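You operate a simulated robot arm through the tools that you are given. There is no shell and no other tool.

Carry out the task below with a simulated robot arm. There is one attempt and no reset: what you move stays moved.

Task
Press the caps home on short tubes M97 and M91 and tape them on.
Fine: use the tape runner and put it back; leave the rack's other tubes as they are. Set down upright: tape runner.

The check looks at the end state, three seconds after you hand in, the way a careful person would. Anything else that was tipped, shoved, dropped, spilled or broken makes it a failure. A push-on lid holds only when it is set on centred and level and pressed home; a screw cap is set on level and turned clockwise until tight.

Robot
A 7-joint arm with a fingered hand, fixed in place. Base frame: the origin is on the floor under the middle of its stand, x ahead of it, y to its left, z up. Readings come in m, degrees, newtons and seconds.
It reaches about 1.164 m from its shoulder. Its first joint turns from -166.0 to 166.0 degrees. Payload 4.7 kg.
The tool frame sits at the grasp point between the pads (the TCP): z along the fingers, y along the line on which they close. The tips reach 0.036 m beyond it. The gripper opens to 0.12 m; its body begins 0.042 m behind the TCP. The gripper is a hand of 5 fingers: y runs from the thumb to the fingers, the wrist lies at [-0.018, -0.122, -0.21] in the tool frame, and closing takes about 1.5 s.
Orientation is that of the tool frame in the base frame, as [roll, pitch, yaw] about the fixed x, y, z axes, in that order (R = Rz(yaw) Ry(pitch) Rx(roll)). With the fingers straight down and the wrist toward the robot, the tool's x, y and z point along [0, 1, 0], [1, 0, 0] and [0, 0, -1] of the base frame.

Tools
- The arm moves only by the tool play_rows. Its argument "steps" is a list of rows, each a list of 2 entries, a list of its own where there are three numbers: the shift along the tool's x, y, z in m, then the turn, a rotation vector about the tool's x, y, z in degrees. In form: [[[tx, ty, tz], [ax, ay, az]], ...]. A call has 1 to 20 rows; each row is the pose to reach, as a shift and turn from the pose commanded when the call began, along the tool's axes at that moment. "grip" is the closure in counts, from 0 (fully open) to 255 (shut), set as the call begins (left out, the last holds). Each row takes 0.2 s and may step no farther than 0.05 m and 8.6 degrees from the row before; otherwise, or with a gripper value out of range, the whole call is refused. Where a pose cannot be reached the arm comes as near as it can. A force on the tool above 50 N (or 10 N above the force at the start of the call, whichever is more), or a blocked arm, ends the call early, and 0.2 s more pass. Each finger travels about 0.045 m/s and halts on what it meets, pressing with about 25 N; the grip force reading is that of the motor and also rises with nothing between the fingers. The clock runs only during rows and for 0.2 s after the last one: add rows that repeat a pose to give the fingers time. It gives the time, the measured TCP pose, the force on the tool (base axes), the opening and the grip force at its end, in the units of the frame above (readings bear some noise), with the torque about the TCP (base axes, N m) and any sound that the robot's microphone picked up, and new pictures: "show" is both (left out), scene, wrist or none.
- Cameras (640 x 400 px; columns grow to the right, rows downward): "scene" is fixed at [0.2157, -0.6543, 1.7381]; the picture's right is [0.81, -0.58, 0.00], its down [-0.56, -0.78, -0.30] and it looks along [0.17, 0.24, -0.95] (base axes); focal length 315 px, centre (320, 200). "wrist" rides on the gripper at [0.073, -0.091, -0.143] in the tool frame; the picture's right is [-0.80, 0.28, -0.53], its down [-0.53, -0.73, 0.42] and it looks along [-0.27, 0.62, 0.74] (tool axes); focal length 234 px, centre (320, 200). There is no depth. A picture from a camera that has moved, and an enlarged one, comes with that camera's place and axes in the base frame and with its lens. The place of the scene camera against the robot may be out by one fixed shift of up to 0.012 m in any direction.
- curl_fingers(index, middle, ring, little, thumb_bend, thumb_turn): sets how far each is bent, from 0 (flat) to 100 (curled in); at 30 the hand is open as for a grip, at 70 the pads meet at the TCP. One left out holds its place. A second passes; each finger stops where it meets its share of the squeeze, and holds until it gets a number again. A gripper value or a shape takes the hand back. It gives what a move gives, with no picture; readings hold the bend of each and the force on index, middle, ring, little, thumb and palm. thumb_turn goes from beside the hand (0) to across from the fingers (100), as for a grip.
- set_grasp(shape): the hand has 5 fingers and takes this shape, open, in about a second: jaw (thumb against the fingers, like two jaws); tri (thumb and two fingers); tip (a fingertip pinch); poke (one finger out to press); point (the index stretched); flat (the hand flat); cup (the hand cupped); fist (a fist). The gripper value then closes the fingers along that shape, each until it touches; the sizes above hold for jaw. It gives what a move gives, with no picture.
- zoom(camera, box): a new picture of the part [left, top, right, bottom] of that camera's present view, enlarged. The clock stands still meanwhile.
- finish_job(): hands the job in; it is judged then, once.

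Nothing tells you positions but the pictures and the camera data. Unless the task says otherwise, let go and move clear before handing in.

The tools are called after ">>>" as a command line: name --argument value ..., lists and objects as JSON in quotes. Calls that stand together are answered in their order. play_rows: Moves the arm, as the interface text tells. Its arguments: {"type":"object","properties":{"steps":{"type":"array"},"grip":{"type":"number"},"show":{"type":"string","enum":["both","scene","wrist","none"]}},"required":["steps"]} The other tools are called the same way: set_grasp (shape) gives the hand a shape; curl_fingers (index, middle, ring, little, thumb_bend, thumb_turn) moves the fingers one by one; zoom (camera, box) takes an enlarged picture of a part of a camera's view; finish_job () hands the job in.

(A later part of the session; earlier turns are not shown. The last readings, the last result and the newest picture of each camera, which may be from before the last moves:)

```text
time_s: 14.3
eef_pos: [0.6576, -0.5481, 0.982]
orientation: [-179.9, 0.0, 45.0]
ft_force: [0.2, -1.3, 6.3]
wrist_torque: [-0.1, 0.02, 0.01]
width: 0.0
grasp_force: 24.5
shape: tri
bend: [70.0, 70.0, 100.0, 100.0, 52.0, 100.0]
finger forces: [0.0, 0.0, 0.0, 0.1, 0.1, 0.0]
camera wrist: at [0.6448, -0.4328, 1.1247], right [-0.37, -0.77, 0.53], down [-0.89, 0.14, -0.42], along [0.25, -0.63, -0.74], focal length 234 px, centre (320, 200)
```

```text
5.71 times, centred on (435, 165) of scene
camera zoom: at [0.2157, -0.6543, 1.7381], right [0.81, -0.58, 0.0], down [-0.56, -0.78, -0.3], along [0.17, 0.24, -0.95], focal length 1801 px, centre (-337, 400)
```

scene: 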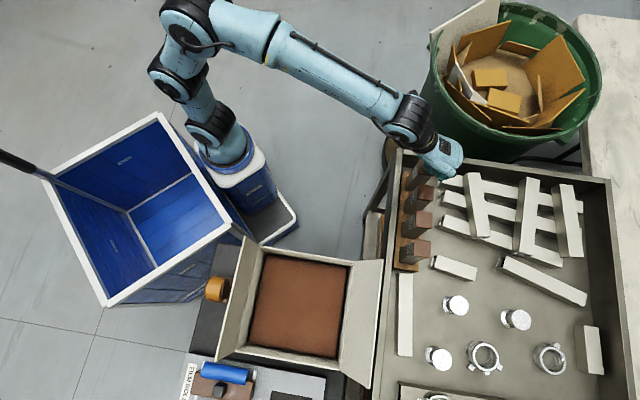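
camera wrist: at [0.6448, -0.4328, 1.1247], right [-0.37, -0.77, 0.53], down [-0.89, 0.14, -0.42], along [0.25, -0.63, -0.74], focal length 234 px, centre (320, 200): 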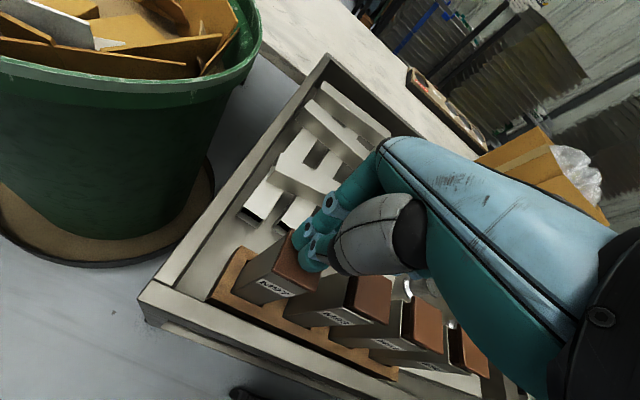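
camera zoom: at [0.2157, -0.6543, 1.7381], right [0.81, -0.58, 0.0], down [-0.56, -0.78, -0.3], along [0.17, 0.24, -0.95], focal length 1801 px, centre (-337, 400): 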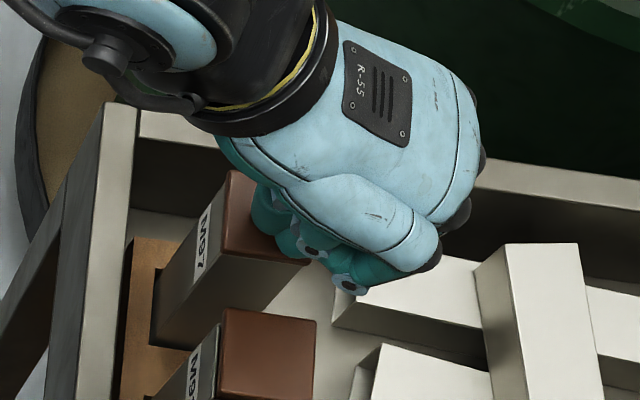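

I'm just touching the cap with ~6 N, slightly off-centre to -y. I'll lift a touch, shift about 7 mm toward +y, and then press down in small steps.

>>> play_rows --steps '[[[0, 0, -0.008], [0, 0, 0]], [[0.0042, -0.0057, -0.008], [0, 0, 0]], [[0.0042, -0.0057, -0.002], [0, 0, 0]], [[0.0042, -0.0057, 0.001], [0, 0, 0]], [[0.0042, -0.0057, 0.001], [0, 0, 0]]]'

>>> zoom --camera "wrist" --box '[240, 210, 365, 310]'

```text
time_s: 15.5
eef_pos: [0.6579, -0.5419, 0.9824]
orientation: [179.9, 0.0, 45.0]
ft_force: [-0.9, -0.7, 4.6]
wrist_torque: [-0.03, 0.01, 0.04]
width: 0.0
grasp_force: 25.1
shape: tri
bend: [70.0, 70.0, 100.0, 100.0, 52.0, 100.0]
finger forces: [0.1, 0.0, 0.1, 0.0, 0.1, 0.0]
camera wrist: at [0.6441, -0.4261, 1.1245], right [-0.37, -0.77, 0.53], down [-0.89, 0.14, -0.43], along [0.25, -0.63, -0.74], focal length 234 px, centre (320, 200)
```

scene: 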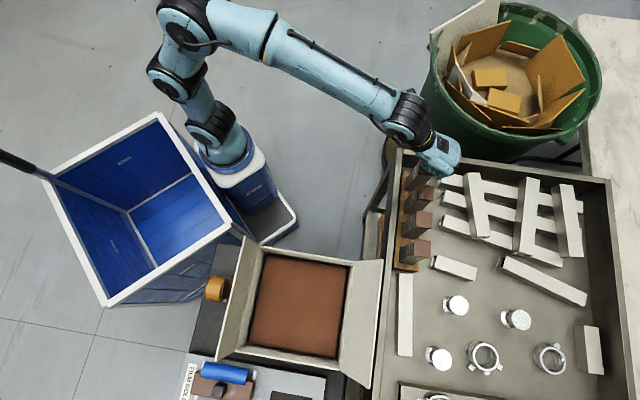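
wrist: 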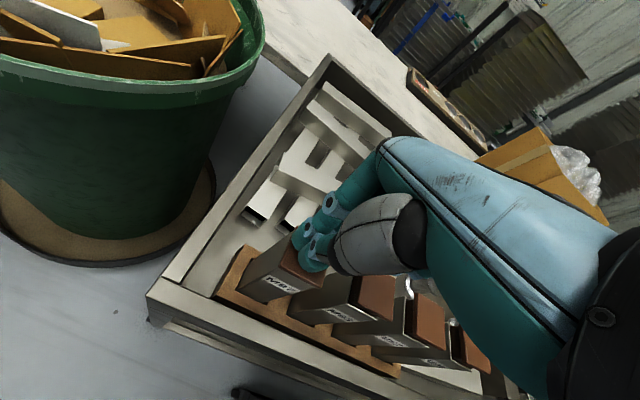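

```text
4.00 times, centred on (302, 260) of wrist
camera zoom: at [0.6441, -0.4261, 1.1245], right [-0.37, -0.77, 0.53], down [-0.89, 0.14, -0.43], along [0.25, -0.63, -0.74], focal length 937 px, centre (390, -40)
```

zoom: 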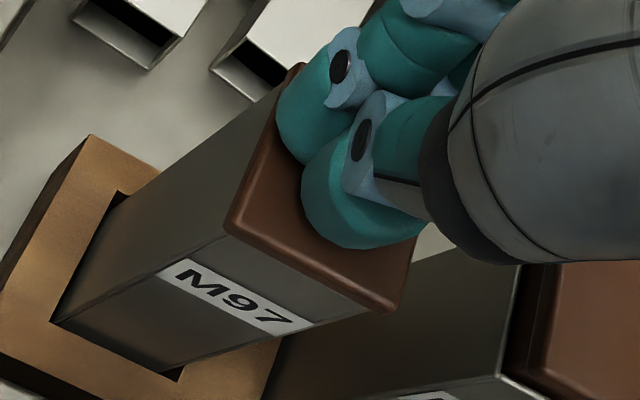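

The pinch now sits over the middle of the M97 cap. Pressing down in 2 mm steps until the force limit stops it.

>>> play_rows --steps '[[[0, 0, 0.002], [0, 0, 0]], [[0, 0, 0.004], [0, 0, 0]], [[0, 0, 0.006], [0, 0, 0]], [[0, 0, 0.008], [0, 0, 0]], [[0, 0, 0.01], [0, 0, 0]], [[0, 0, 0.012], [0, 0, 0]]]'

>>> zoom --camera "wrist" --box '[240, 210, 365, 310]'

```text
time_s: 16.8
eef_pos: [0.659, -0.5428, 0.981]
orientation: [179.1, 0.2, 45.0]
ft_force: [-0.5, 0.5, 7.7]
wrist_torque: [0.05, 0.13, 0.01]
width: 0.0001
grasp_force: 25.7
shape: tri
bend: [70.0, 70.0, 100.0, 100.0, 53.0, 100.0]
finger forces: [0.1, 0.0, 0.1, 0.0, 0.0, 0.1]
stopped in row 6: the force on the tool passed its limit at 53 N (the readings are from after the stop); the commanded pose is now the measured one
camera wrist: at [0.6439, -0.4254, 1.1204], right [-0.38, -0.76, 0.53], down [-0.89, 0.14, -0.43], along [0.26, -0.64, -0.73], focal length 234 px, centre (320, 200)
```

scene: 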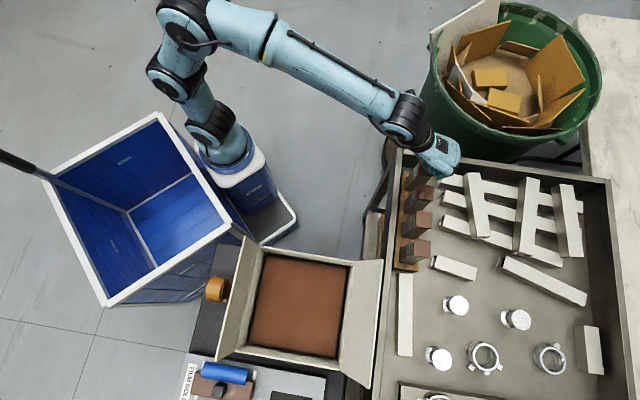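
wrist: 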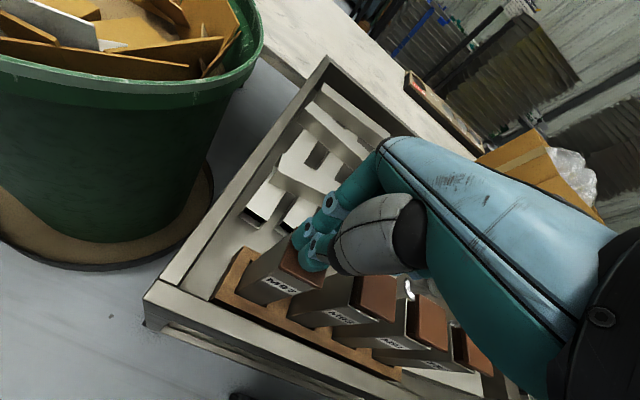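

```text
4.00 times, centred on (302, 260) of wrist
camera zoom: at [0.6439, -0.4254, 1.1204], right [-0.38, -0.76, 0.53], down [-0.89, 0.14, -0.43], along [0.26, -0.64, -0.73], focal length 937 px, centre (390, -40)
```

zoom: 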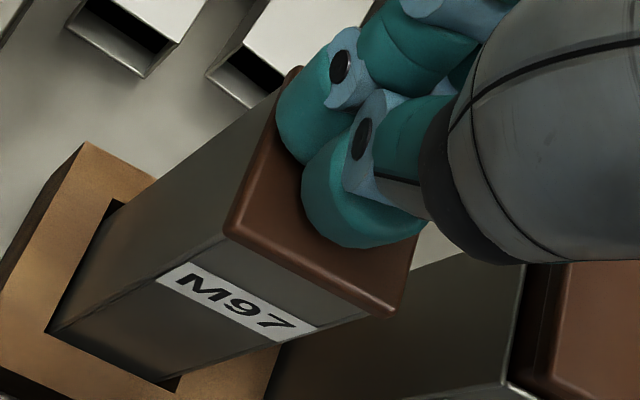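

The force passed 53 N with only a little travel. I'll lift away and compare the M97 cap's gap with its neighbours.

>>> play_rows --steps '[[[0, 0, -0.03], [0, 0, 0]], [[0, 0, -0.07], [0, 0, 0]], [[0, -0.04, -0.11], [0, 0, 0]], [[0, -0.08, -0.14], [0, 0, 0]], [[0, -0.12, -0.16], [0, 0, 0]], [[0, -0.16, -0.16], [0, 0, 0]], [[0, -0.2, -0.16], [0, 0, 0]], [[0, -0.2, -0.16], [0, 0, 0]]]'

>>> zoom --camera "scene" --box '[395, 150, 445, 190]'

>>> zoom --camera "scene" --box '[395, 175, 445, 215]'

```text
refused: row 3 steps farther than a row can; nothing moved
```

```text
10.00 times, centred on (420, 170) of scene
camera zoom: at [0.2157, -0.6543, 1.7381], right [0.81, -0.58, 0.0], down [-0.56, -0.78, -0.3], along [0.17, 0.24, -0.95], focal length 3152 px, centre (-680, 500)
```

zoom: 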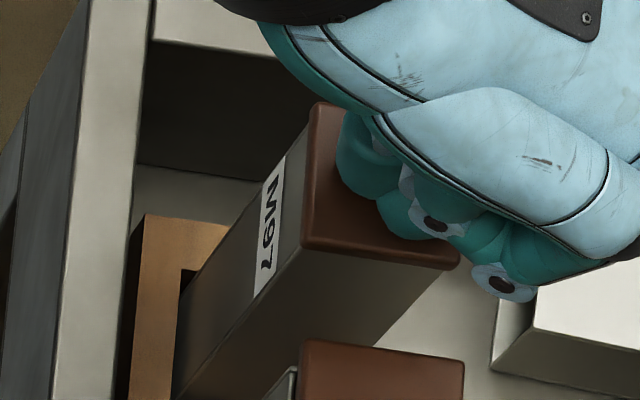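

```text
10.00 times, centred on (420, 195) of scene
camera zoom: at [0.2157, -0.6543, 1.7381], right [0.81, -0.58, 0.0], down [-0.56, -0.78, -0.3], along [0.17, 0.24, -0.95], focal length 3152 px, centre (-680, 250)
```

zoom: 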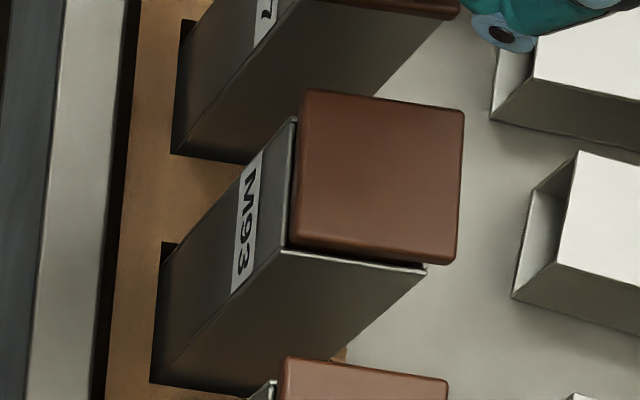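

M97's cap now sits flush while M93 still shows a gap, so M97 is home. I'll lift and shift along the row to M91, 0.152 m away.

>>> play_rows --steps '[[[0, 0, -0.03], [0, 0, 0]], [[0, 0, -0.06], [0, 0, 0]], [[0, 0, -0.08], [0, 0, 0]], [[-0.04, 0, -0.08], [0, 0, 0]], [[-0.08, 0, -0.08], [0, 0, 0]], [[-0.12, 0, -0.08], [0, 0, 0]], [[-0.152, 0, -0.08], [0, 0, 0]], [[-0.152, 0, -0.08], [0, 0, 0]]]'

>>> zoom --camera "wrist" --box '[215, 200, 365, 320]'

>>> zoom --camera "scene" --box '[385, 150, 465, 260]'

```text
time_s: 18.6
eef_pos: [0.5518, -0.6488, 1.0587]
orientation: [179.3, 0.1, 45.0]
ft_force: [0.1, -0.1, -0.7]
wrist_torque: [-0.03, -0.01, 0.02]
width: 0.0001
grasp_force: 24.8
shape: tri
bend: [70.0, 70.0, 100.0, 100.0, 53.0, 100.0]
finger forces: [0.0, 0.0, 0.1, 0.1, 0.1, 0.0]
camera wrist: at [0.5369, -0.5327, 1.1996], right [-0.38, -0.76, 0.53], down [-0.89, 0.14, -0.43], along [0.26, -0.63, -0.73], focal length 234 px, centre (320, 200)
```

scene: 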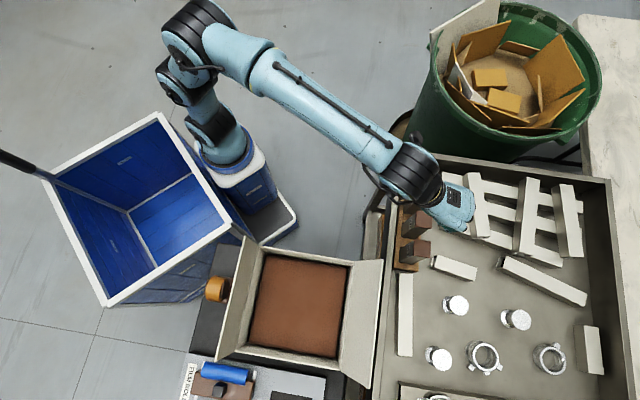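
wrist: 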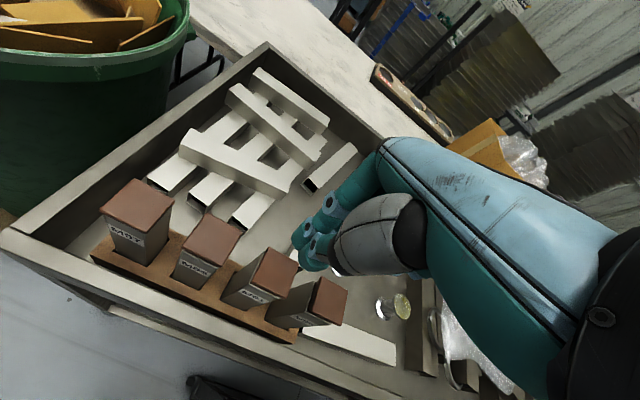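

```text
3.33 times, centred on (290, 260) of wrist
camera zoom: at [0.5369, -0.5327, 1.1996], right [-0.38, -0.76, 0.53], down [-0.89, 0.14, -0.43], along [0.26, -0.63, -0.73], focal length 781 px, centre (420, 0)
```

zoom: 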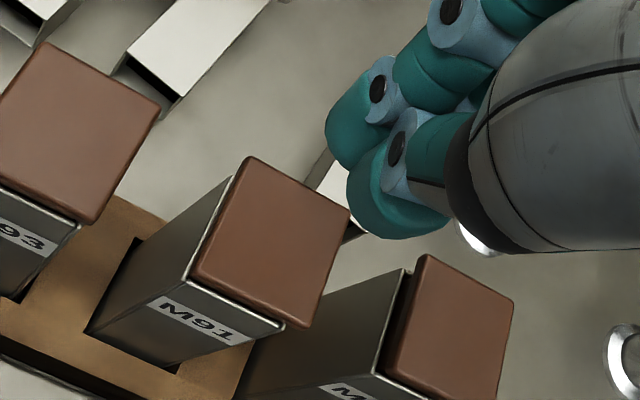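

```text
3.64 times, centred on (425, 205) of scene
camera zoom: at [0.2157, -0.6543, 1.7381], right [0.81, -0.58, 0.0], down [-0.56, -0.78, -0.3], along [0.17, 0.24, -0.95], focal length 1146 px, centre (-62, 182)
```

zoom: 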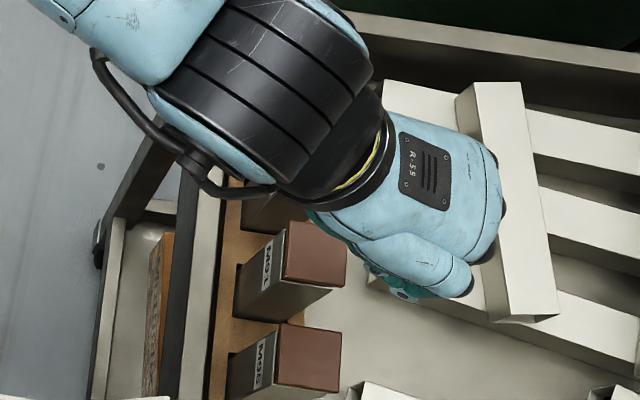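

M91's cap is slightly offset; I'll correct by a few mm plus the small tilt and descend near contact.

>>> play_rows --steps '[[[0.0035, -0.0021, 0.02], [0.7, 0, 0]], [[0.0035, -0.0021, 0.045], [0.7, 0, 0]], [[0.0035, -0.0021, 0.06], [0.7, 0, 0]], [[0.0035, -0.0021, 0.06], [0.7, 0, 0]]]' --show "none"

>>> zoom --camera "wrist" --box '[240, 210, 365, 310]'

>>> zoom --camera "scene" --box '[395, 195, 455, 245]'

```text
time_s: 19.6
eef_pos: [0.5525, -0.6474, 0.9974]
orientation: [179.9, 0.1, 44.9]
ft_force: [0.6, -0.1, 0.1]
wrist_torque: [0.0, 0.03, 0.0]
width: 0.0
grasp_force: 24.5
shape: tri
bend: [70.0, 70.0, 100.0, 100.0, 53.0, 100.0]
finger forces: [0.1, 0.0, 0.0, 0.0, 0.0, 0.0]
```

```text
4.00 times, centred on (302, 260) of wrist
camera zoom: at [0.5395, -0.5309, 1.1399], right [-0.37, -0.76, 0.53], down [-0.89, 0.14, -0.42], along [0.25, -0.63, -0.74], focal length 937 px, centre (390, -40)
```

zoom: 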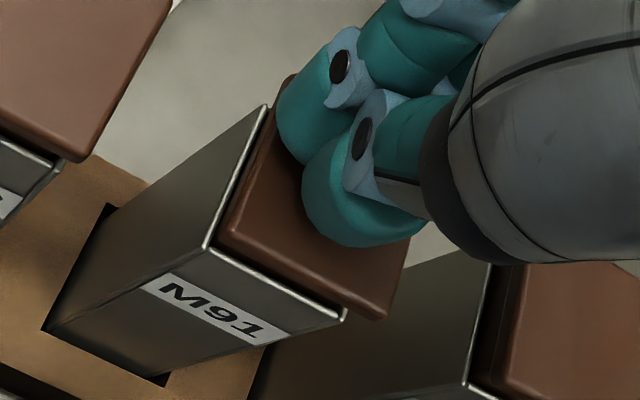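

```text
8.00 times, centred on (425, 220) of scene
camera zoom: at [0.2157, -0.6543, 1.7381], right [0.81, -0.58, 0.0], down [-0.56, -0.78, -0.3], along [0.17, 0.24, -0.95], focal length 2522 px, centre (-520, 40)
```

zoom: 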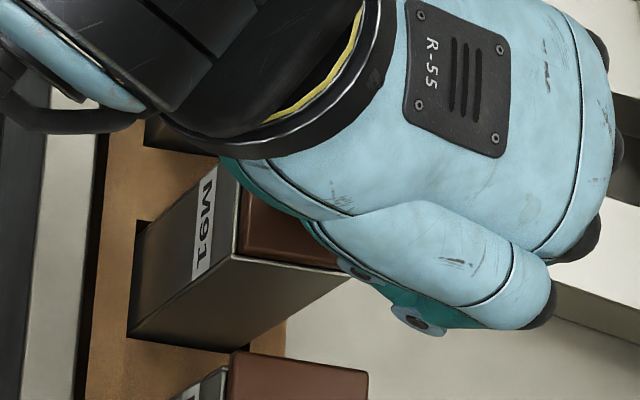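

Alignment matches the M97 press. Pressing M91 in 2 mm steps.

>>> play_rows --steps '[[[0, 0, 0.003], [0, 0, 0]], [[0, 0, 0.006], [0, 0, 0]], [[0, 0, 0.008], [0, 0, 0]], [[0, 0, 0.01], [0, 0, 0]], [[0, 0, 0.012], [0, 0, 0]], [[0, 0, 0.014], [0, 0, 0]], [[0, 0, 0.016], [0, 0, 0]], [[0, 0, 0.018], [0, 0, 0]], [[0, 0, 0.02], [0, 0, 0]], [[0, 0, 0.022], [0, 0, 0]], [[0, 0, 0.024], [0, 0, 0]], [[0, 0, 0.026], [0, 0, 0]], [[0, 0, 0.028], [0, 0, 0]]]' --show "none"

>>> zoom --camera "wrist" --box '[240, 210, 365, 310]'

>>> zoom --camera "scene" --box '[395, 195, 455, 245]'

```text
time_s: 22.3
eef_pos: [0.5527, -0.6465, 0.9791]
orientation: [179.3, 0.4, 44.9]
ft_force: [-0.5, 0.9, 8.3]
wrist_torque: [0.08, 0.05, 0.03]
width: 0.0
grasp_force: 25.1
shape: tri
bend: [70.0, 70.0, 100.0, 100.0, 53.0, 100.0]
finger forces: [0.0, 0.0, 0.1, 0.0, 0.0, 0.0]
stopped in row 13: the force on the tool passed its limit at 52 N (the readings are from after the stop); the commanded pose is now the measured one
```

```text
4.00 times, centred on (302, 260) of wrist
camera zoom: at [0.5389, -0.5293, 1.1203], right [-0.37, -0.76, 0.53], down [-0.89, 0.14, -0.43], along [0.25, -0.64, -0.73], focal length 937 px, centre (390, -40)
```

zoom: 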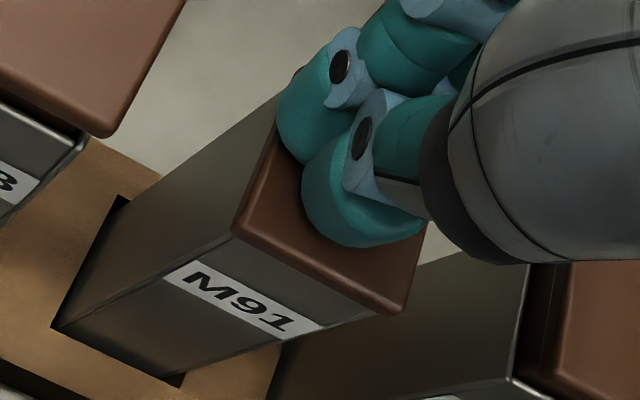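

```text
8.00 times, centred on (425, 220) of scene
camera zoom: at [0.2157, -0.6543, 1.7381], right [0.81, -0.58, 0.0], down [-0.56, -0.78, -0.3], along [0.17, 0.24, -0.95], focal length 2522 px, centre (-520, 40)
```

zoom: 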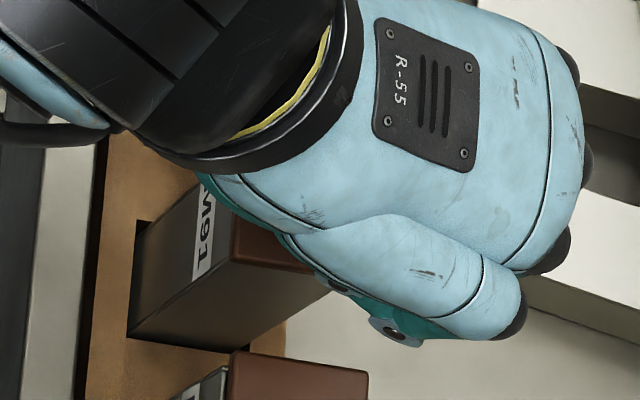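

M91's cap is flush too. Now I'll lift away and go look at the tape runner from close by, checking the caps on the way.

>>> play_rows --steps '[[[0, 0, -0.04], [-0.7, 0, 0]], [[0, 0, -0.08], [-0.7, 0, 0]], [[0, 0, -0.12], [-0.7, 0, 0]], [[0, 0, -0.16], [-0.7, 0, 0]], [[0, -0.03, -0.19], [-0.7, 0, 0]], [[0, -0.07, -0.21], [-0.7, 0, 0]], [[0, -0.11, -0.22], [-0.7, 0, 0]], [[0, -0.15, -0.22], [-0.7, 0, 0]], [[0, -0.19, -0.22], [-0.7, 0, 0]], [[0, -0.23, -0.22], [-0.7, 0, 0]], [[0, -0.23, -0.22], [-0.7, 0, 0]]]'

>>> zoom --camera "wrist" --box '[100, 200, 360, 380]'

>>> zoom --camera "scene" --box '[385, 150, 465, 280]'

```text
time_s: 24.7
eef_pos: [0.3898, -0.4783, 1.1967]
orientation: [178.7, 0.3, 45.0]
ft_force: [0.6, 0.7, -0.5]
wrist_torque: [0.02, 0.01, 0.03]
width: 0.0001
grasp_force: 25.0
shape: tri
bend: [70.0, 70.0, 100.0, 100.0, 53.0, 100.0]
finger forces: [0.1, 0.0, 0.0, 0.0, 0.0, 0.0]
camera wrist: at [0.3735, -0.3614, 1.3351], right [-0.38, -0.75, 0.54], down [-0.89, 0.13, -0.44], along [0.26, -0.64, -0.72], focal length 234 px, centre (320, 200)
```

scene: 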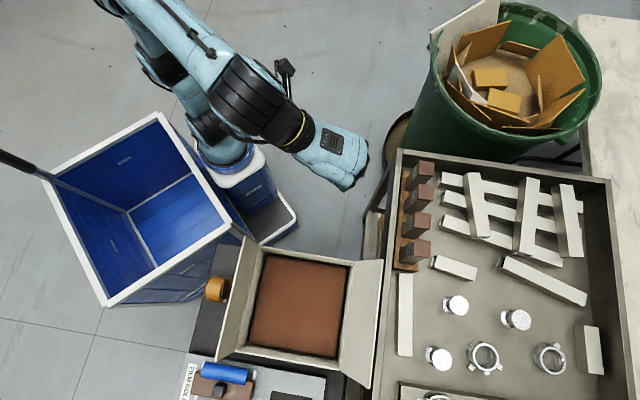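
wrist: 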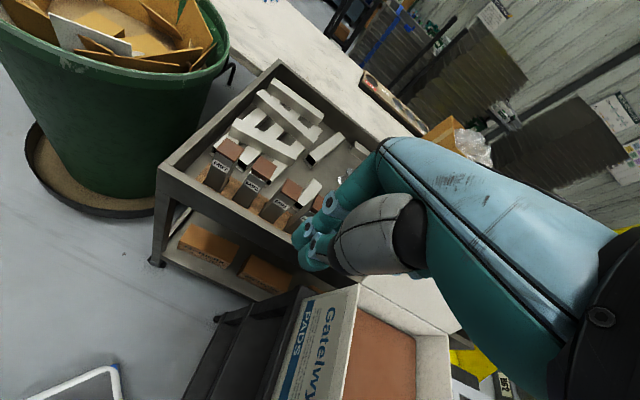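

```text
2.22 times, centred on (230, 290) of wrist
camera zoom: at [0.3735, -0.3614, 1.3351], right [-0.38, -0.75, 0.54], down [-0.89, 0.13, -0.44], along [0.26, -0.64, -0.72], focal length 520 px, centre (520, 0)
```

zoom: 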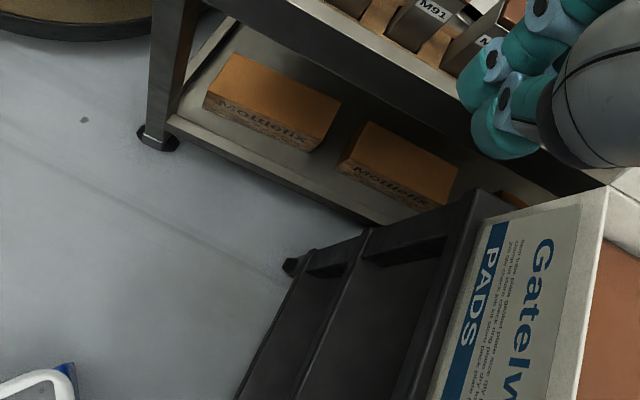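

```text
3.08 times, centred on (425, 215) of scene
camera zoom: at [0.2157, -0.6543, 1.7381], right [0.81, -0.58, 0.0], down [-0.56, -0.78, -0.3], along [0.17, 0.24, -0.95], focal length 970 px, centre (-3, 154)
```

zoom: 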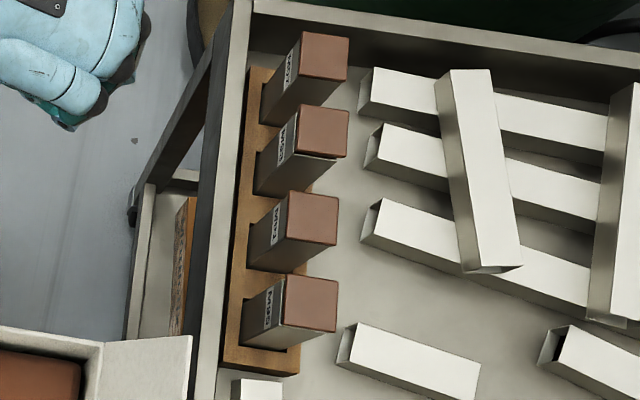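

Both M97 and M91 are flush, while M93 and M95 are untouched. Now I'll measure the rim and tube heights from this view, then go to the runner.

>>> zoom --camera "wrist" --box '[150, 120, 350, 260]'

```text
2.86 times, centred on (250, 190) of wrist
camera zoom: at [0.3735, -0.3614, 1.3351], right [-0.38, -0.75, 0.54], down [-0.89, 0.13, -0.44], along [0.26, -0.64, -0.72], focal length 669 px, centre (520, 229)
```

zoom: 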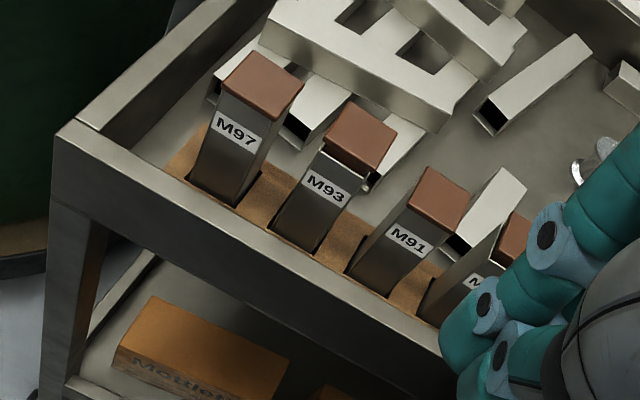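

The rim lies about 80 mm below the tube tops. Next I'll travel high (z≈1.3) over to the runner for a close look.

>>> play_rows --steps '[[[0, 0, -0.04], [0.6, 0, 1]], [[0, 0, -0.08], [1.3, 0, 2]], [[0, 0, -0.103], [1.3, 0, 3]], [[-0.029, -0.0305, -0.103], [1.3, 0, 3]], [[-0.058, -0.061, -0.103], [1.3, 0, 3]], [[-0.088, -0.0914, -0.103], [1.3, 0, 3]], [[-0.117, -0.122, -0.103], [1.3, 0, 3]], [[-0.146, -0.1524, -0.103], [1.3, 0, 3]], [[-0.175, -0.183, -0.103], [1.3, 0, 3]], [[-0.205, -0.2134, -0.103], [1.3, 0, 3]], [[-0.234, -0.244, -0.103], [1.3, 0, 3]], [[-0.263, -0.2743, -0.103], [1.3, 0, 3]], [[-0.263, -0.2743, -0.103], [1.3, 0, 3]]]'

>>> zoom --camera "wrist" --box '[180, 180, 340, 320]'

```text
time_s: 27.5
eef_pos: [0.0087, -0.4721, 1.2941]
orientation: [-180.0, 0.4, 41.9]
ft_force: [-0.2, 0.0, 0.1]
wrist_torque: [0.0, -0.01, -0.03]
width: 0.0
grasp_force: 25.0
shape: tri
bend: [70.0, 70.0, 100.0, 100.0, 53.0, 100.0]
finger forces: [0.0, 0.0, 0.0, 0.0, 0.0, 0.1]
camera wrist: at [0.0022, -0.3557, 1.4365], right [-0.41, -0.74, 0.53], down [-0.89, 0.19, -0.42], along [0.21, -0.64, -0.74], focal length 234 px, centre (320, 200)
```

scene: 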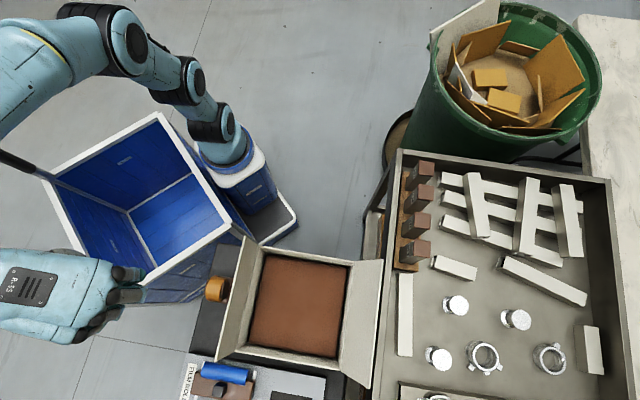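
wrist: 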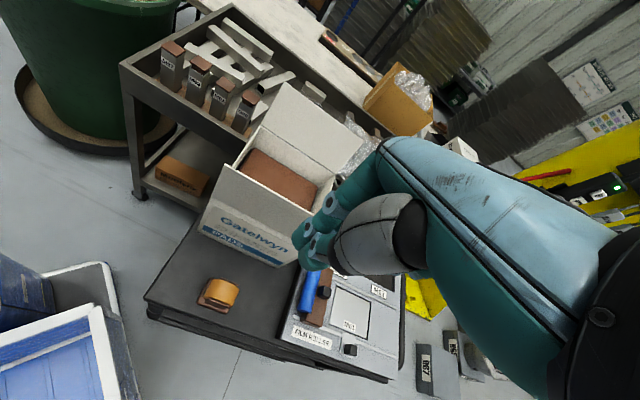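

```text
2.86 times, centred on (260, 250) of wrist
camera zoom: at [0.0022, -0.3557, 1.4365], right [-0.41, -0.74, 0.53], down [-0.89, 0.19, -0.42], along [0.21, -0.64, -0.74], focal length 669 px, centre (491, 57)
```

zoom: 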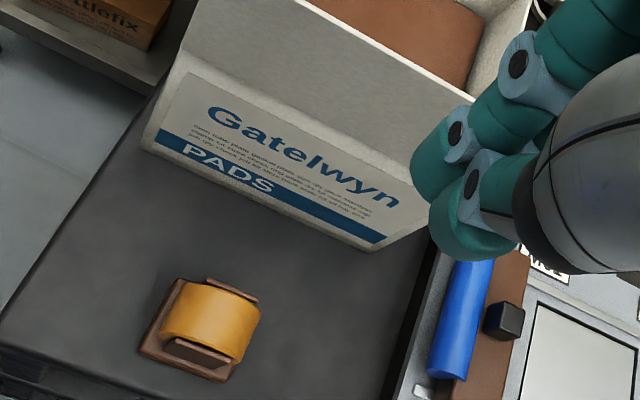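

Good close view of the runner here. Zooming tightly to measure it.

>>> zoom --camera "wrist" --box '[190, 265, 250, 320]'

```text
7.27 times, centred on (220, 292) of wrist
camera zoom: at [0.0022, -0.3557, 1.4365], right [-0.41, -0.74, 0.53], down [-0.89, 0.19, -0.42], along [0.21, -0.64, -0.74], focal length 1703 px, centre (1047, -473)
```

zoom: 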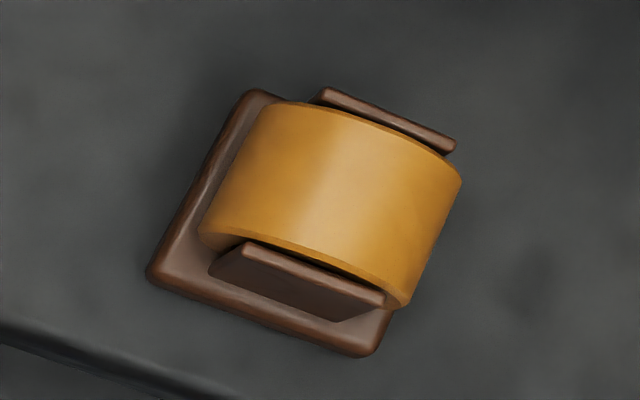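

The runner's base is about 70×55 mm, centred near (0.0144, -0.480) and at yaw 45°, with cheek tops at z≈0.915. I'll open the tri shape and descend above it.

>>> set_grasp --shape "tri"

>>> play_rows --steps '[[[-0.0049, 0.0096, 0.03], [-0.27, 0.3, -3.1]], [[-0.0049, 0.0096, 0.07], [-0.27, 0.3, -3.1]], [[-0.0049, 0.0096, 0.11], [-0.27, 0.3, -3.1]], [[-0.0049, 0.0096, 0.15], [-0.27, 0.3, -3.1]], [[-0.0049, 0.0096, 0.19], [-0.27, 0.3, -3.1]], [[-0.0049, 0.0096, 0.224], [-0.27, 0.3, -3.1]], [[-0.0049, 0.0096, 0.244], [-0.27, 0.3, -3.1]], [[-0.0049, 0.0096, 0.244], [-0.27, 0.3, -3.1]]]' --grip 0

>>> zoom --camera "wrist" --box '[180, 200, 420, 380]'

```text
time_s: 28.4
eef_pos: [0.0095, -0.4717, 1.2963]
orientation: [180.0, 0.3, 41.9]
ft_force: [-0.3, 0.0, 0.4]
wrist_torque: [-0.02, 0.01, -0.01]
width: 0.1194
grasp_force: 0.0
shape: tri
bend: [30.0, 30.0, 99.0, 99.0, 30.0, 98.0]
finger forces: [0.1, 0.0, 0.0, 0.0, 0.0, 0.1]
```

```text
time_s: 30.2
eef_pos: [0.0111, -0.4815, 1.0476]
orientation: [179.7, 0.0, 44.9]
ft_force: [-0.2, 0.1, -0.7]
wrist_torque: [0.02, -0.01, -0.01]
width: 0.1199
grasp_force: 0.0
shape: tri
bend: [30.0, 30.0, 99.0, 99.0, 30.0, 98.0]
finger forces: [0.1, 0.0, 0.0, 0.1, 0.0, 0.1]
camera wrist: at [-0.0024, -0.3661, 1.19], right [-0.37, -0.76, 0.53], down [-0.89, 0.14, -0.43], along [0.25, -0.63, -0.73], focal length 234 px, centre (320, 200)
```

scene: 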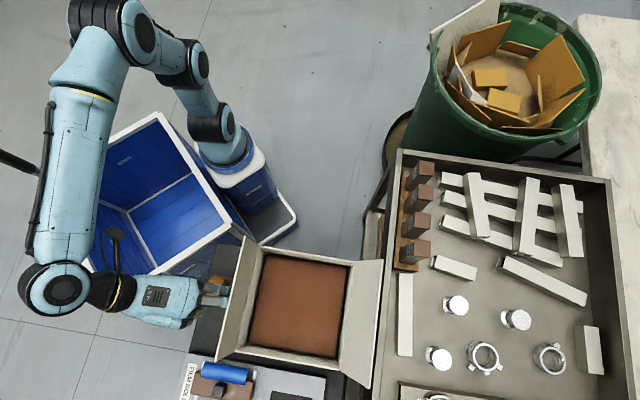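
wrist: 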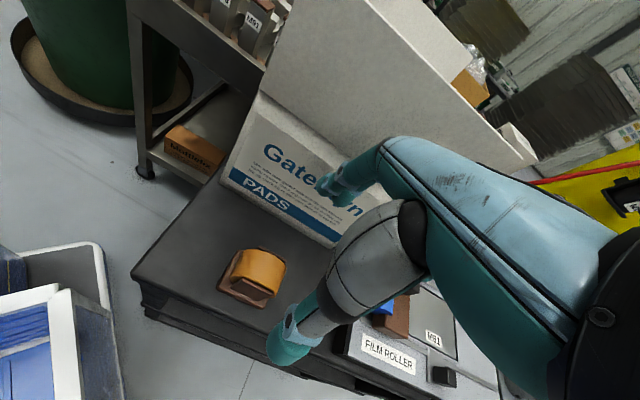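

```text
2.22 times, centred on (300, 290) of wrist
camera zoom: at [-0.0024, -0.3661, 1.19], right [-0.37, -0.76, 0.53], down [-0.89, 0.14, -0.43], along [0.25, -0.63, -0.73], focal length 520 px, centre (364, 0)
```

zoom: 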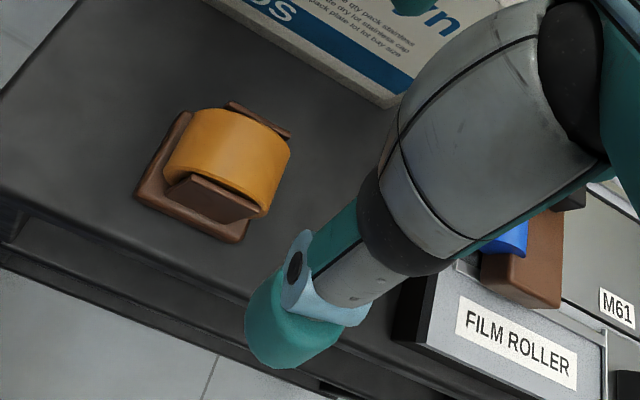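

The hand is over the runner with the fingers on the box side. I'll check the clearance to the box flap before descending.

>>> zoom --camera "scene" --box '[80, 220, 270, 380]'

>>> zoom --camera "wrist" --box '[220, 90, 420, 250]'

>>> zoom --camera "wrist" --box '[210, 240, 300, 310]'

```text
2.50 times, centred on (175, 300) of scene
camera zoom: at [0.2157, -0.6543, 1.7381], right [0.81, -0.58, 0.0], down [-0.56, -0.78, -0.3], along [0.17, 0.24, -0.95], focal length 788 px, centre (682, -50)
```

zoom: 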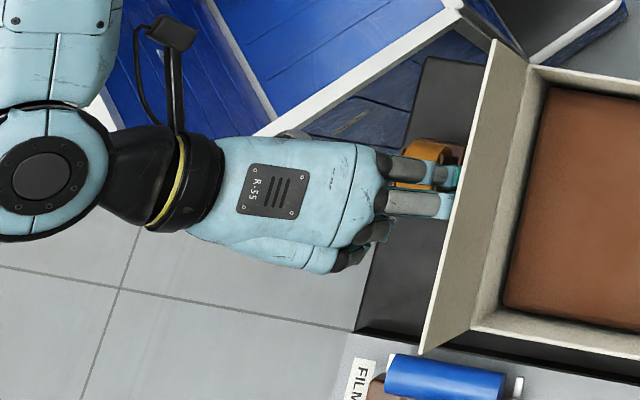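

```text
2.50 times, centred on (320, 170) of wrist
camera zoom: at [-0.0024, -0.3661, 1.19], right [-0.37, -0.76, 0.53], down [-0.89, 0.14, -0.43], along [0.25, -0.63, -0.73], focal length 585 px, centre (320, 275)
```

zoom: 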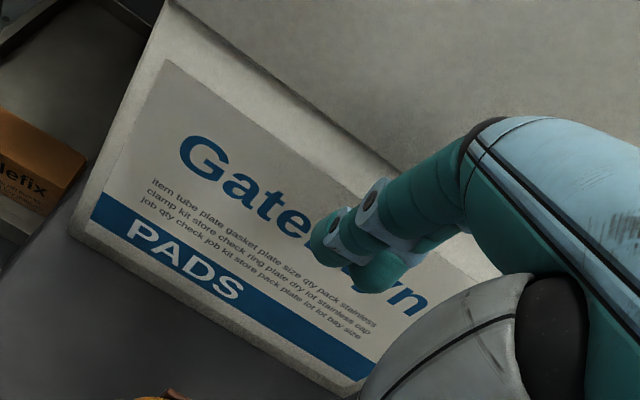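

```text
5.71 times, centred on (255, 275) of wrist
camera zoom: at [-0.0024, -0.3661, 1.19], right [-0.37, -0.76, 0.53], down [-0.89, 0.14, -0.43], along [0.25, -0.63, -0.73], focal length 1338 px, centre (691, -229)
```

zoom: 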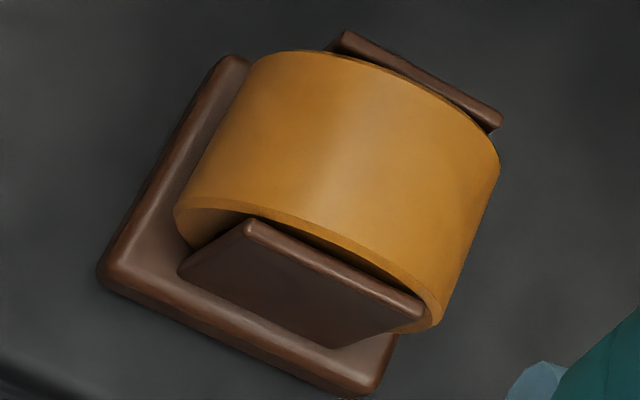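

Clearance looks fine with the hand leaning away from the box. I'll centre on the runner and descend in two stages.

>>> play_rows --steps '[[[-0.002, 0.0034, 0.03], [0, 0, 0]], [[-0.002, 0.0034, 0.06], [0, 0, 0]], [[-0.002, 0.0034, 0.09], [0, 0, 0]], [[-0.002, 0.0034, 0.115], [0, 0, 0]], [[-0.002, 0.0034, 0.115], [0, 0, 0]]]'

>>> zoom --camera "wrist" --box '[220, 160, 400, 320]'

>>> zoom --camera "scene" --box '[150, 240, 260, 330]'

```text
time_s: 31.4
eef_pos: [0.0123, -0.4857, 0.9345]
orientation: [179.7, -0.1, 45.1]
ft_force: [-0.3, -0.3, -0.5]
wrist_torque: [-0.02, 0.01, 0.02]
width: 0.1198
grasp_force: 0.0
shape: tri
bend: [30.0, 30.0, 99.0, 99.0, 30.0, 98.0]
finger forces: [0.0, 0.0, 0.0, 0.0, 0.0, 0.0]
camera wrist: at [-0.0019, -0.3691, 1.0762], right [-0.37, -0.76, 0.53], down [-0.89, 0.14, -0.43], along [0.25, -0.63, -0.73], focal length 234 px, centre (320, 200)
```

scene: 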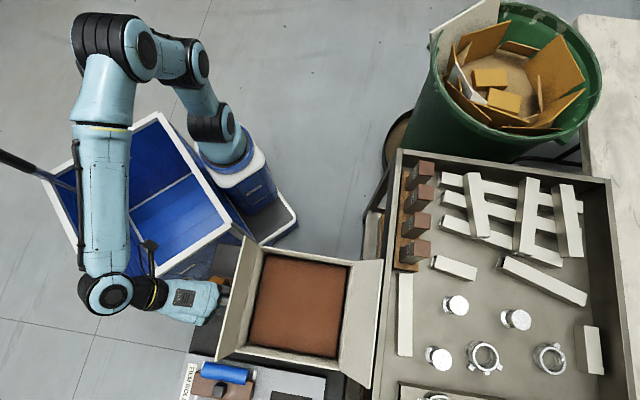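
wrist: 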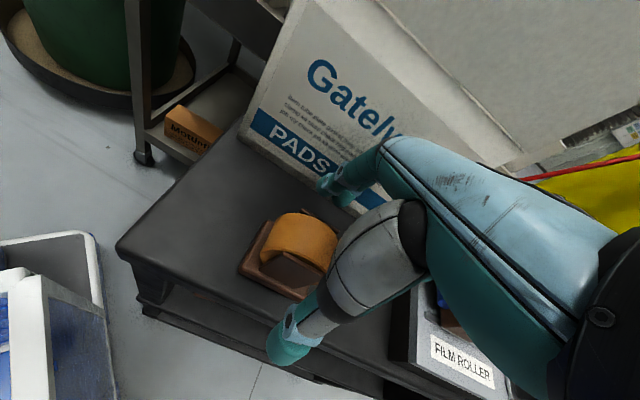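

```text
2.50 times, centred on (310, 240) of wrist
camera zoom: at [-0.0019, -0.3691, 1.0762], right [-0.37, -0.76, 0.53], down [-0.89, 0.14, -0.43], along [0.25, -0.63, -0.73], focal length 585 px, centre (345, 100)
```

zoom: 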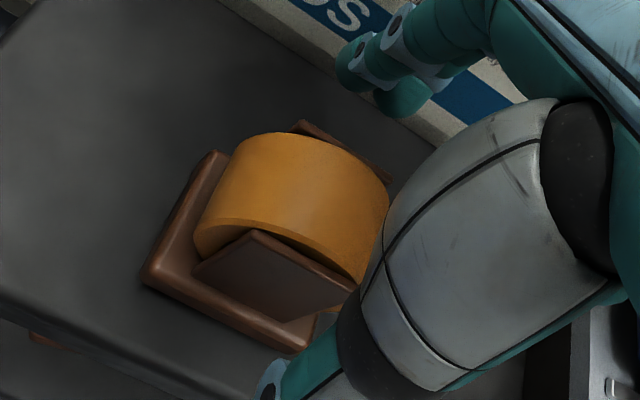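

```text
4.44 times, centred on (205, 285) of scene
camera zoom: at [0.2157, -0.6543, 1.7381], right [0.81, -0.58, 0.0], down [-0.56, -0.78, -0.3], along [0.17, 0.24, -0.95], focal length 1401 px, centre (831, -178)
```

zoom: 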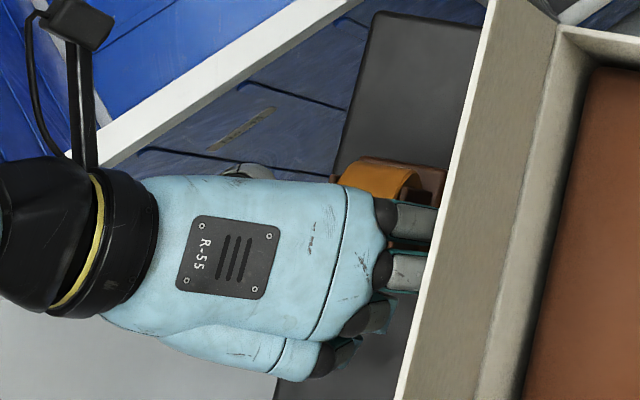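

The cheeks line up between thumb and fingers within a few mm. I'll make a small correction and descend to grasp height z≈0.90.

>>> play_rows --steps '[[[0.002, 0.002, 0.012], [0.2, 0, 0]], [[0.002, 0.002, 0.024], [0.2, 0, 0]], [[0.002, 0.002, 0.033], [0.2, 0, 0]], [[0.002, 0.002, 0.033], [0.2, 0, 0]]]'

>>> zoom --camera "wrist" --box '[220, 180, 400, 360]'

```text
time_s: 32.4
eef_pos: [0.0159, -0.4847, 0.902]
orientation: [180.0, 0.0, 45.0]
ft_force: [-0.7, 0.0, 1.0]
wrist_torque: [-0.06, 0.02, 0.03]
width: 0.1195
grasp_force: 0.1
shape: tri
bend: [30.0, 30.0, 99.0, 99.0, 30.0, 98.0]
finger forces: [0.0, 0.1, 0.0, 0.0, 0.0, 0.0]
camera wrist: at [0.0017, -0.3698, 1.0436], right [-0.37, -0.77, 0.53], down [-0.89, 0.14, -0.43], along [0.25, -0.63, -0.74], focal length 234 px, centre (320, 200)
```

scene: 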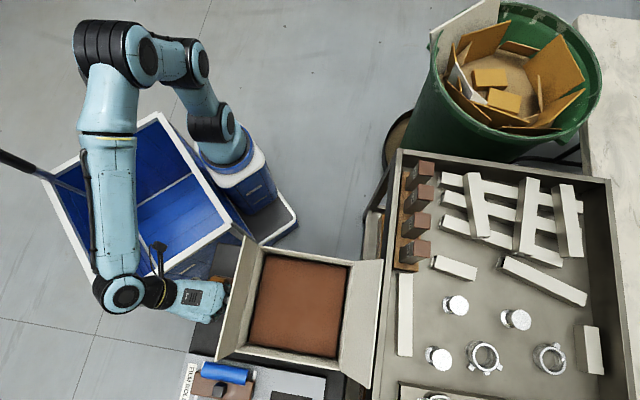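
wrist: 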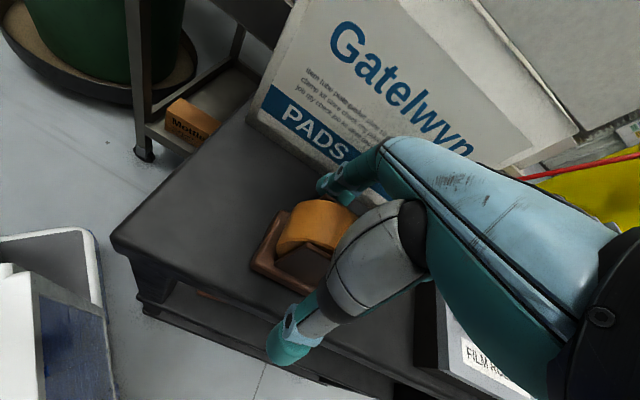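

```text
2.22 times, centred on (310, 270) of wrist
camera zoom: at [0.0017, -0.3698, 1.0436], right [-0.37, -0.77, 0.53], down [-0.89, 0.14, -0.43], along [0.25, -0.63, -0.74], focal length 520 px, centre (342, 44)
```

zoom: 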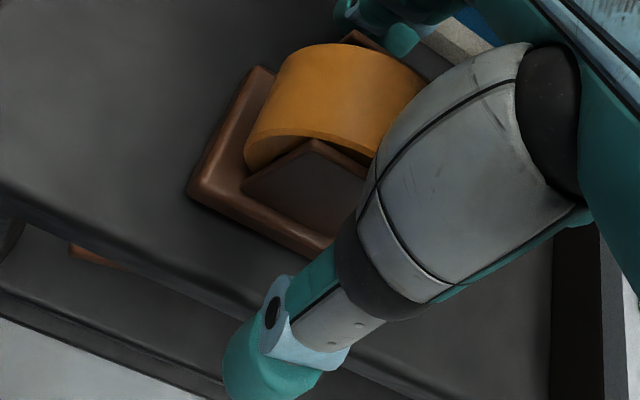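

Position looks right. Closing the fingers on the cheeks.

>>> play_rows --steps '[[[0, 0, 0], [0, 0, 0]], [[0, 0, 0], [0, 0, 0]], [[0, 0, 0], [0, 0, 0]], [[0, 0, 0], [0, 0, 0]], [[0, 0, 0], [0, 0, 0]], [[0, 0, 0], [0, 0, 0]], [[0, 0, 0], [0, 0, 0]], [[0, 0, 0], [0, 0, 0]]]' --grip 255

>>> zoom --camera "wrist" --box '[220, 180, 400, 340]'

```text
time_s: 34.2
eef_pos: [0.0147, -0.485, 0.903]
orientation: [179.9, 0.1, 45.0]
ft_force: [0.9, -1.5, 7.1]
wrist_torque: [0.07, 0.01, -0.03]
width: 0.0483
grasp_force: 25.4
shape: tri
bend: [74.0, 52.0, 100.0, 100.0, 72.0, 100.0]
finger forces: [10.5, 9.9, 0.0, 0.0, 19.8, 0.0]
camera wrist: at [0.0017, -0.3697, 1.0442], right [-0.37, -0.76, 0.53], down [-0.89, 0.14, -0.43], along [0.25, -0.63, -0.74], focal length 234 px, centre (320, 200)
```

scene: 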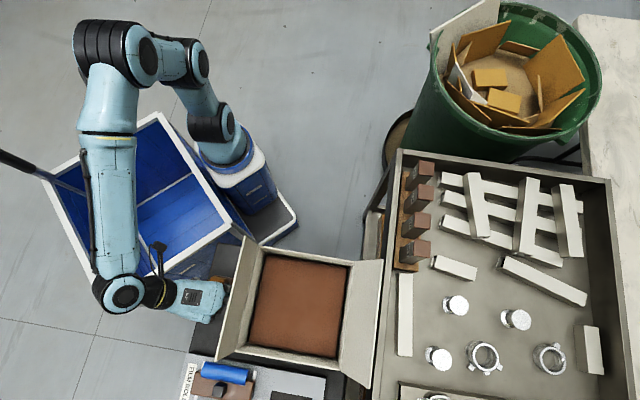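
wrist: 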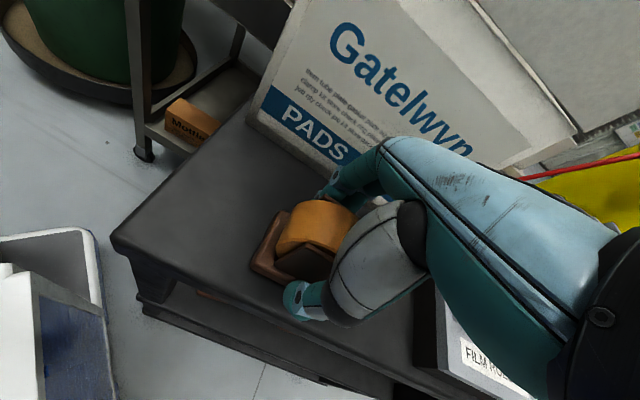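

```text
2.50 times, centred on (310, 260) of wrist
camera zoom: at [0.0017, -0.3697, 1.0442], right [-0.37, -0.76, 0.53], down [-0.89, 0.14, -0.43], along [0.25, -0.63, -0.74], focal length 585 px, centre (345, 50)
```

zoom: 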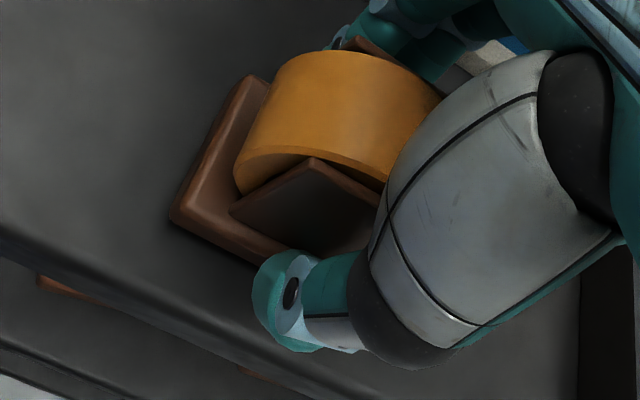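

The index seems to have wrapped past the cheek edge while the middle finger stopped on it. I'll look closer before lifting.

>>> zoom --camera "wrist" --box '[290, 160, 370, 230]'

>>> zoom --camera "wrist" --box '[250, 230, 350, 330]'

>>> zoom --camera "scene" --box '[190, 265, 240, 310]'

```text
5.71 times, centred on (330, 195) of wrist
camera zoom: at [0.0017, -0.3697, 1.0442], right [-0.37, -0.76, 0.53], down [-0.89, 0.14, -0.43], along [0.25, -0.63, -0.74], focal length 1338 px, centre (263, 229)
```

zoom: 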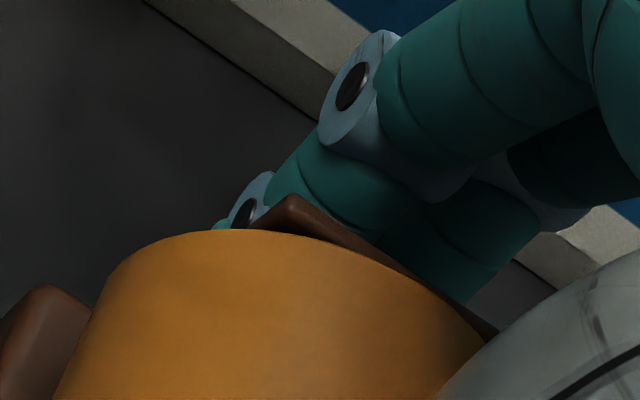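

```text
4.00 times, centred on (300, 280) of wrist
camera zoom: at [0.0017, -0.3697, 1.0442], right [-0.37, -0.76, 0.53], down [-0.89, 0.14, -0.43], along [0.25, -0.63, -0.74], focal length 937 px, centre (400, -120)
```

zoom: 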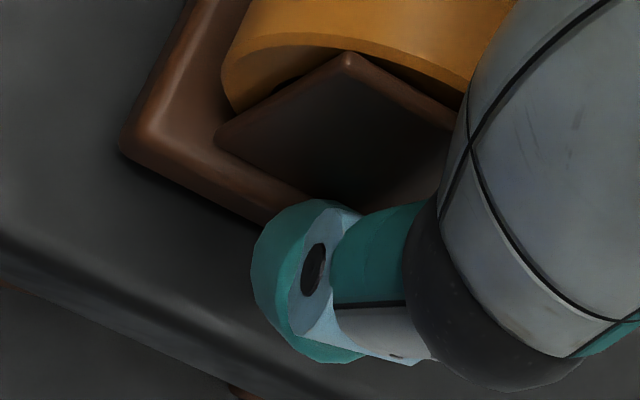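

```text
8.89 times, centred on (215, 288) of scene
camera zoom: at [0.2157, -0.6543, 1.7381], right [0.81, -0.58, 0.0], down [-0.56, -0.78, -0.3], along [0.17, 0.24, -0.95], focal length 2802 px, centre (1253, -578)
```

zoom: 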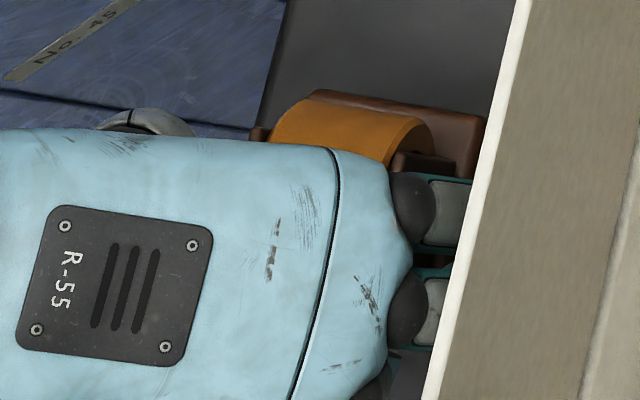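

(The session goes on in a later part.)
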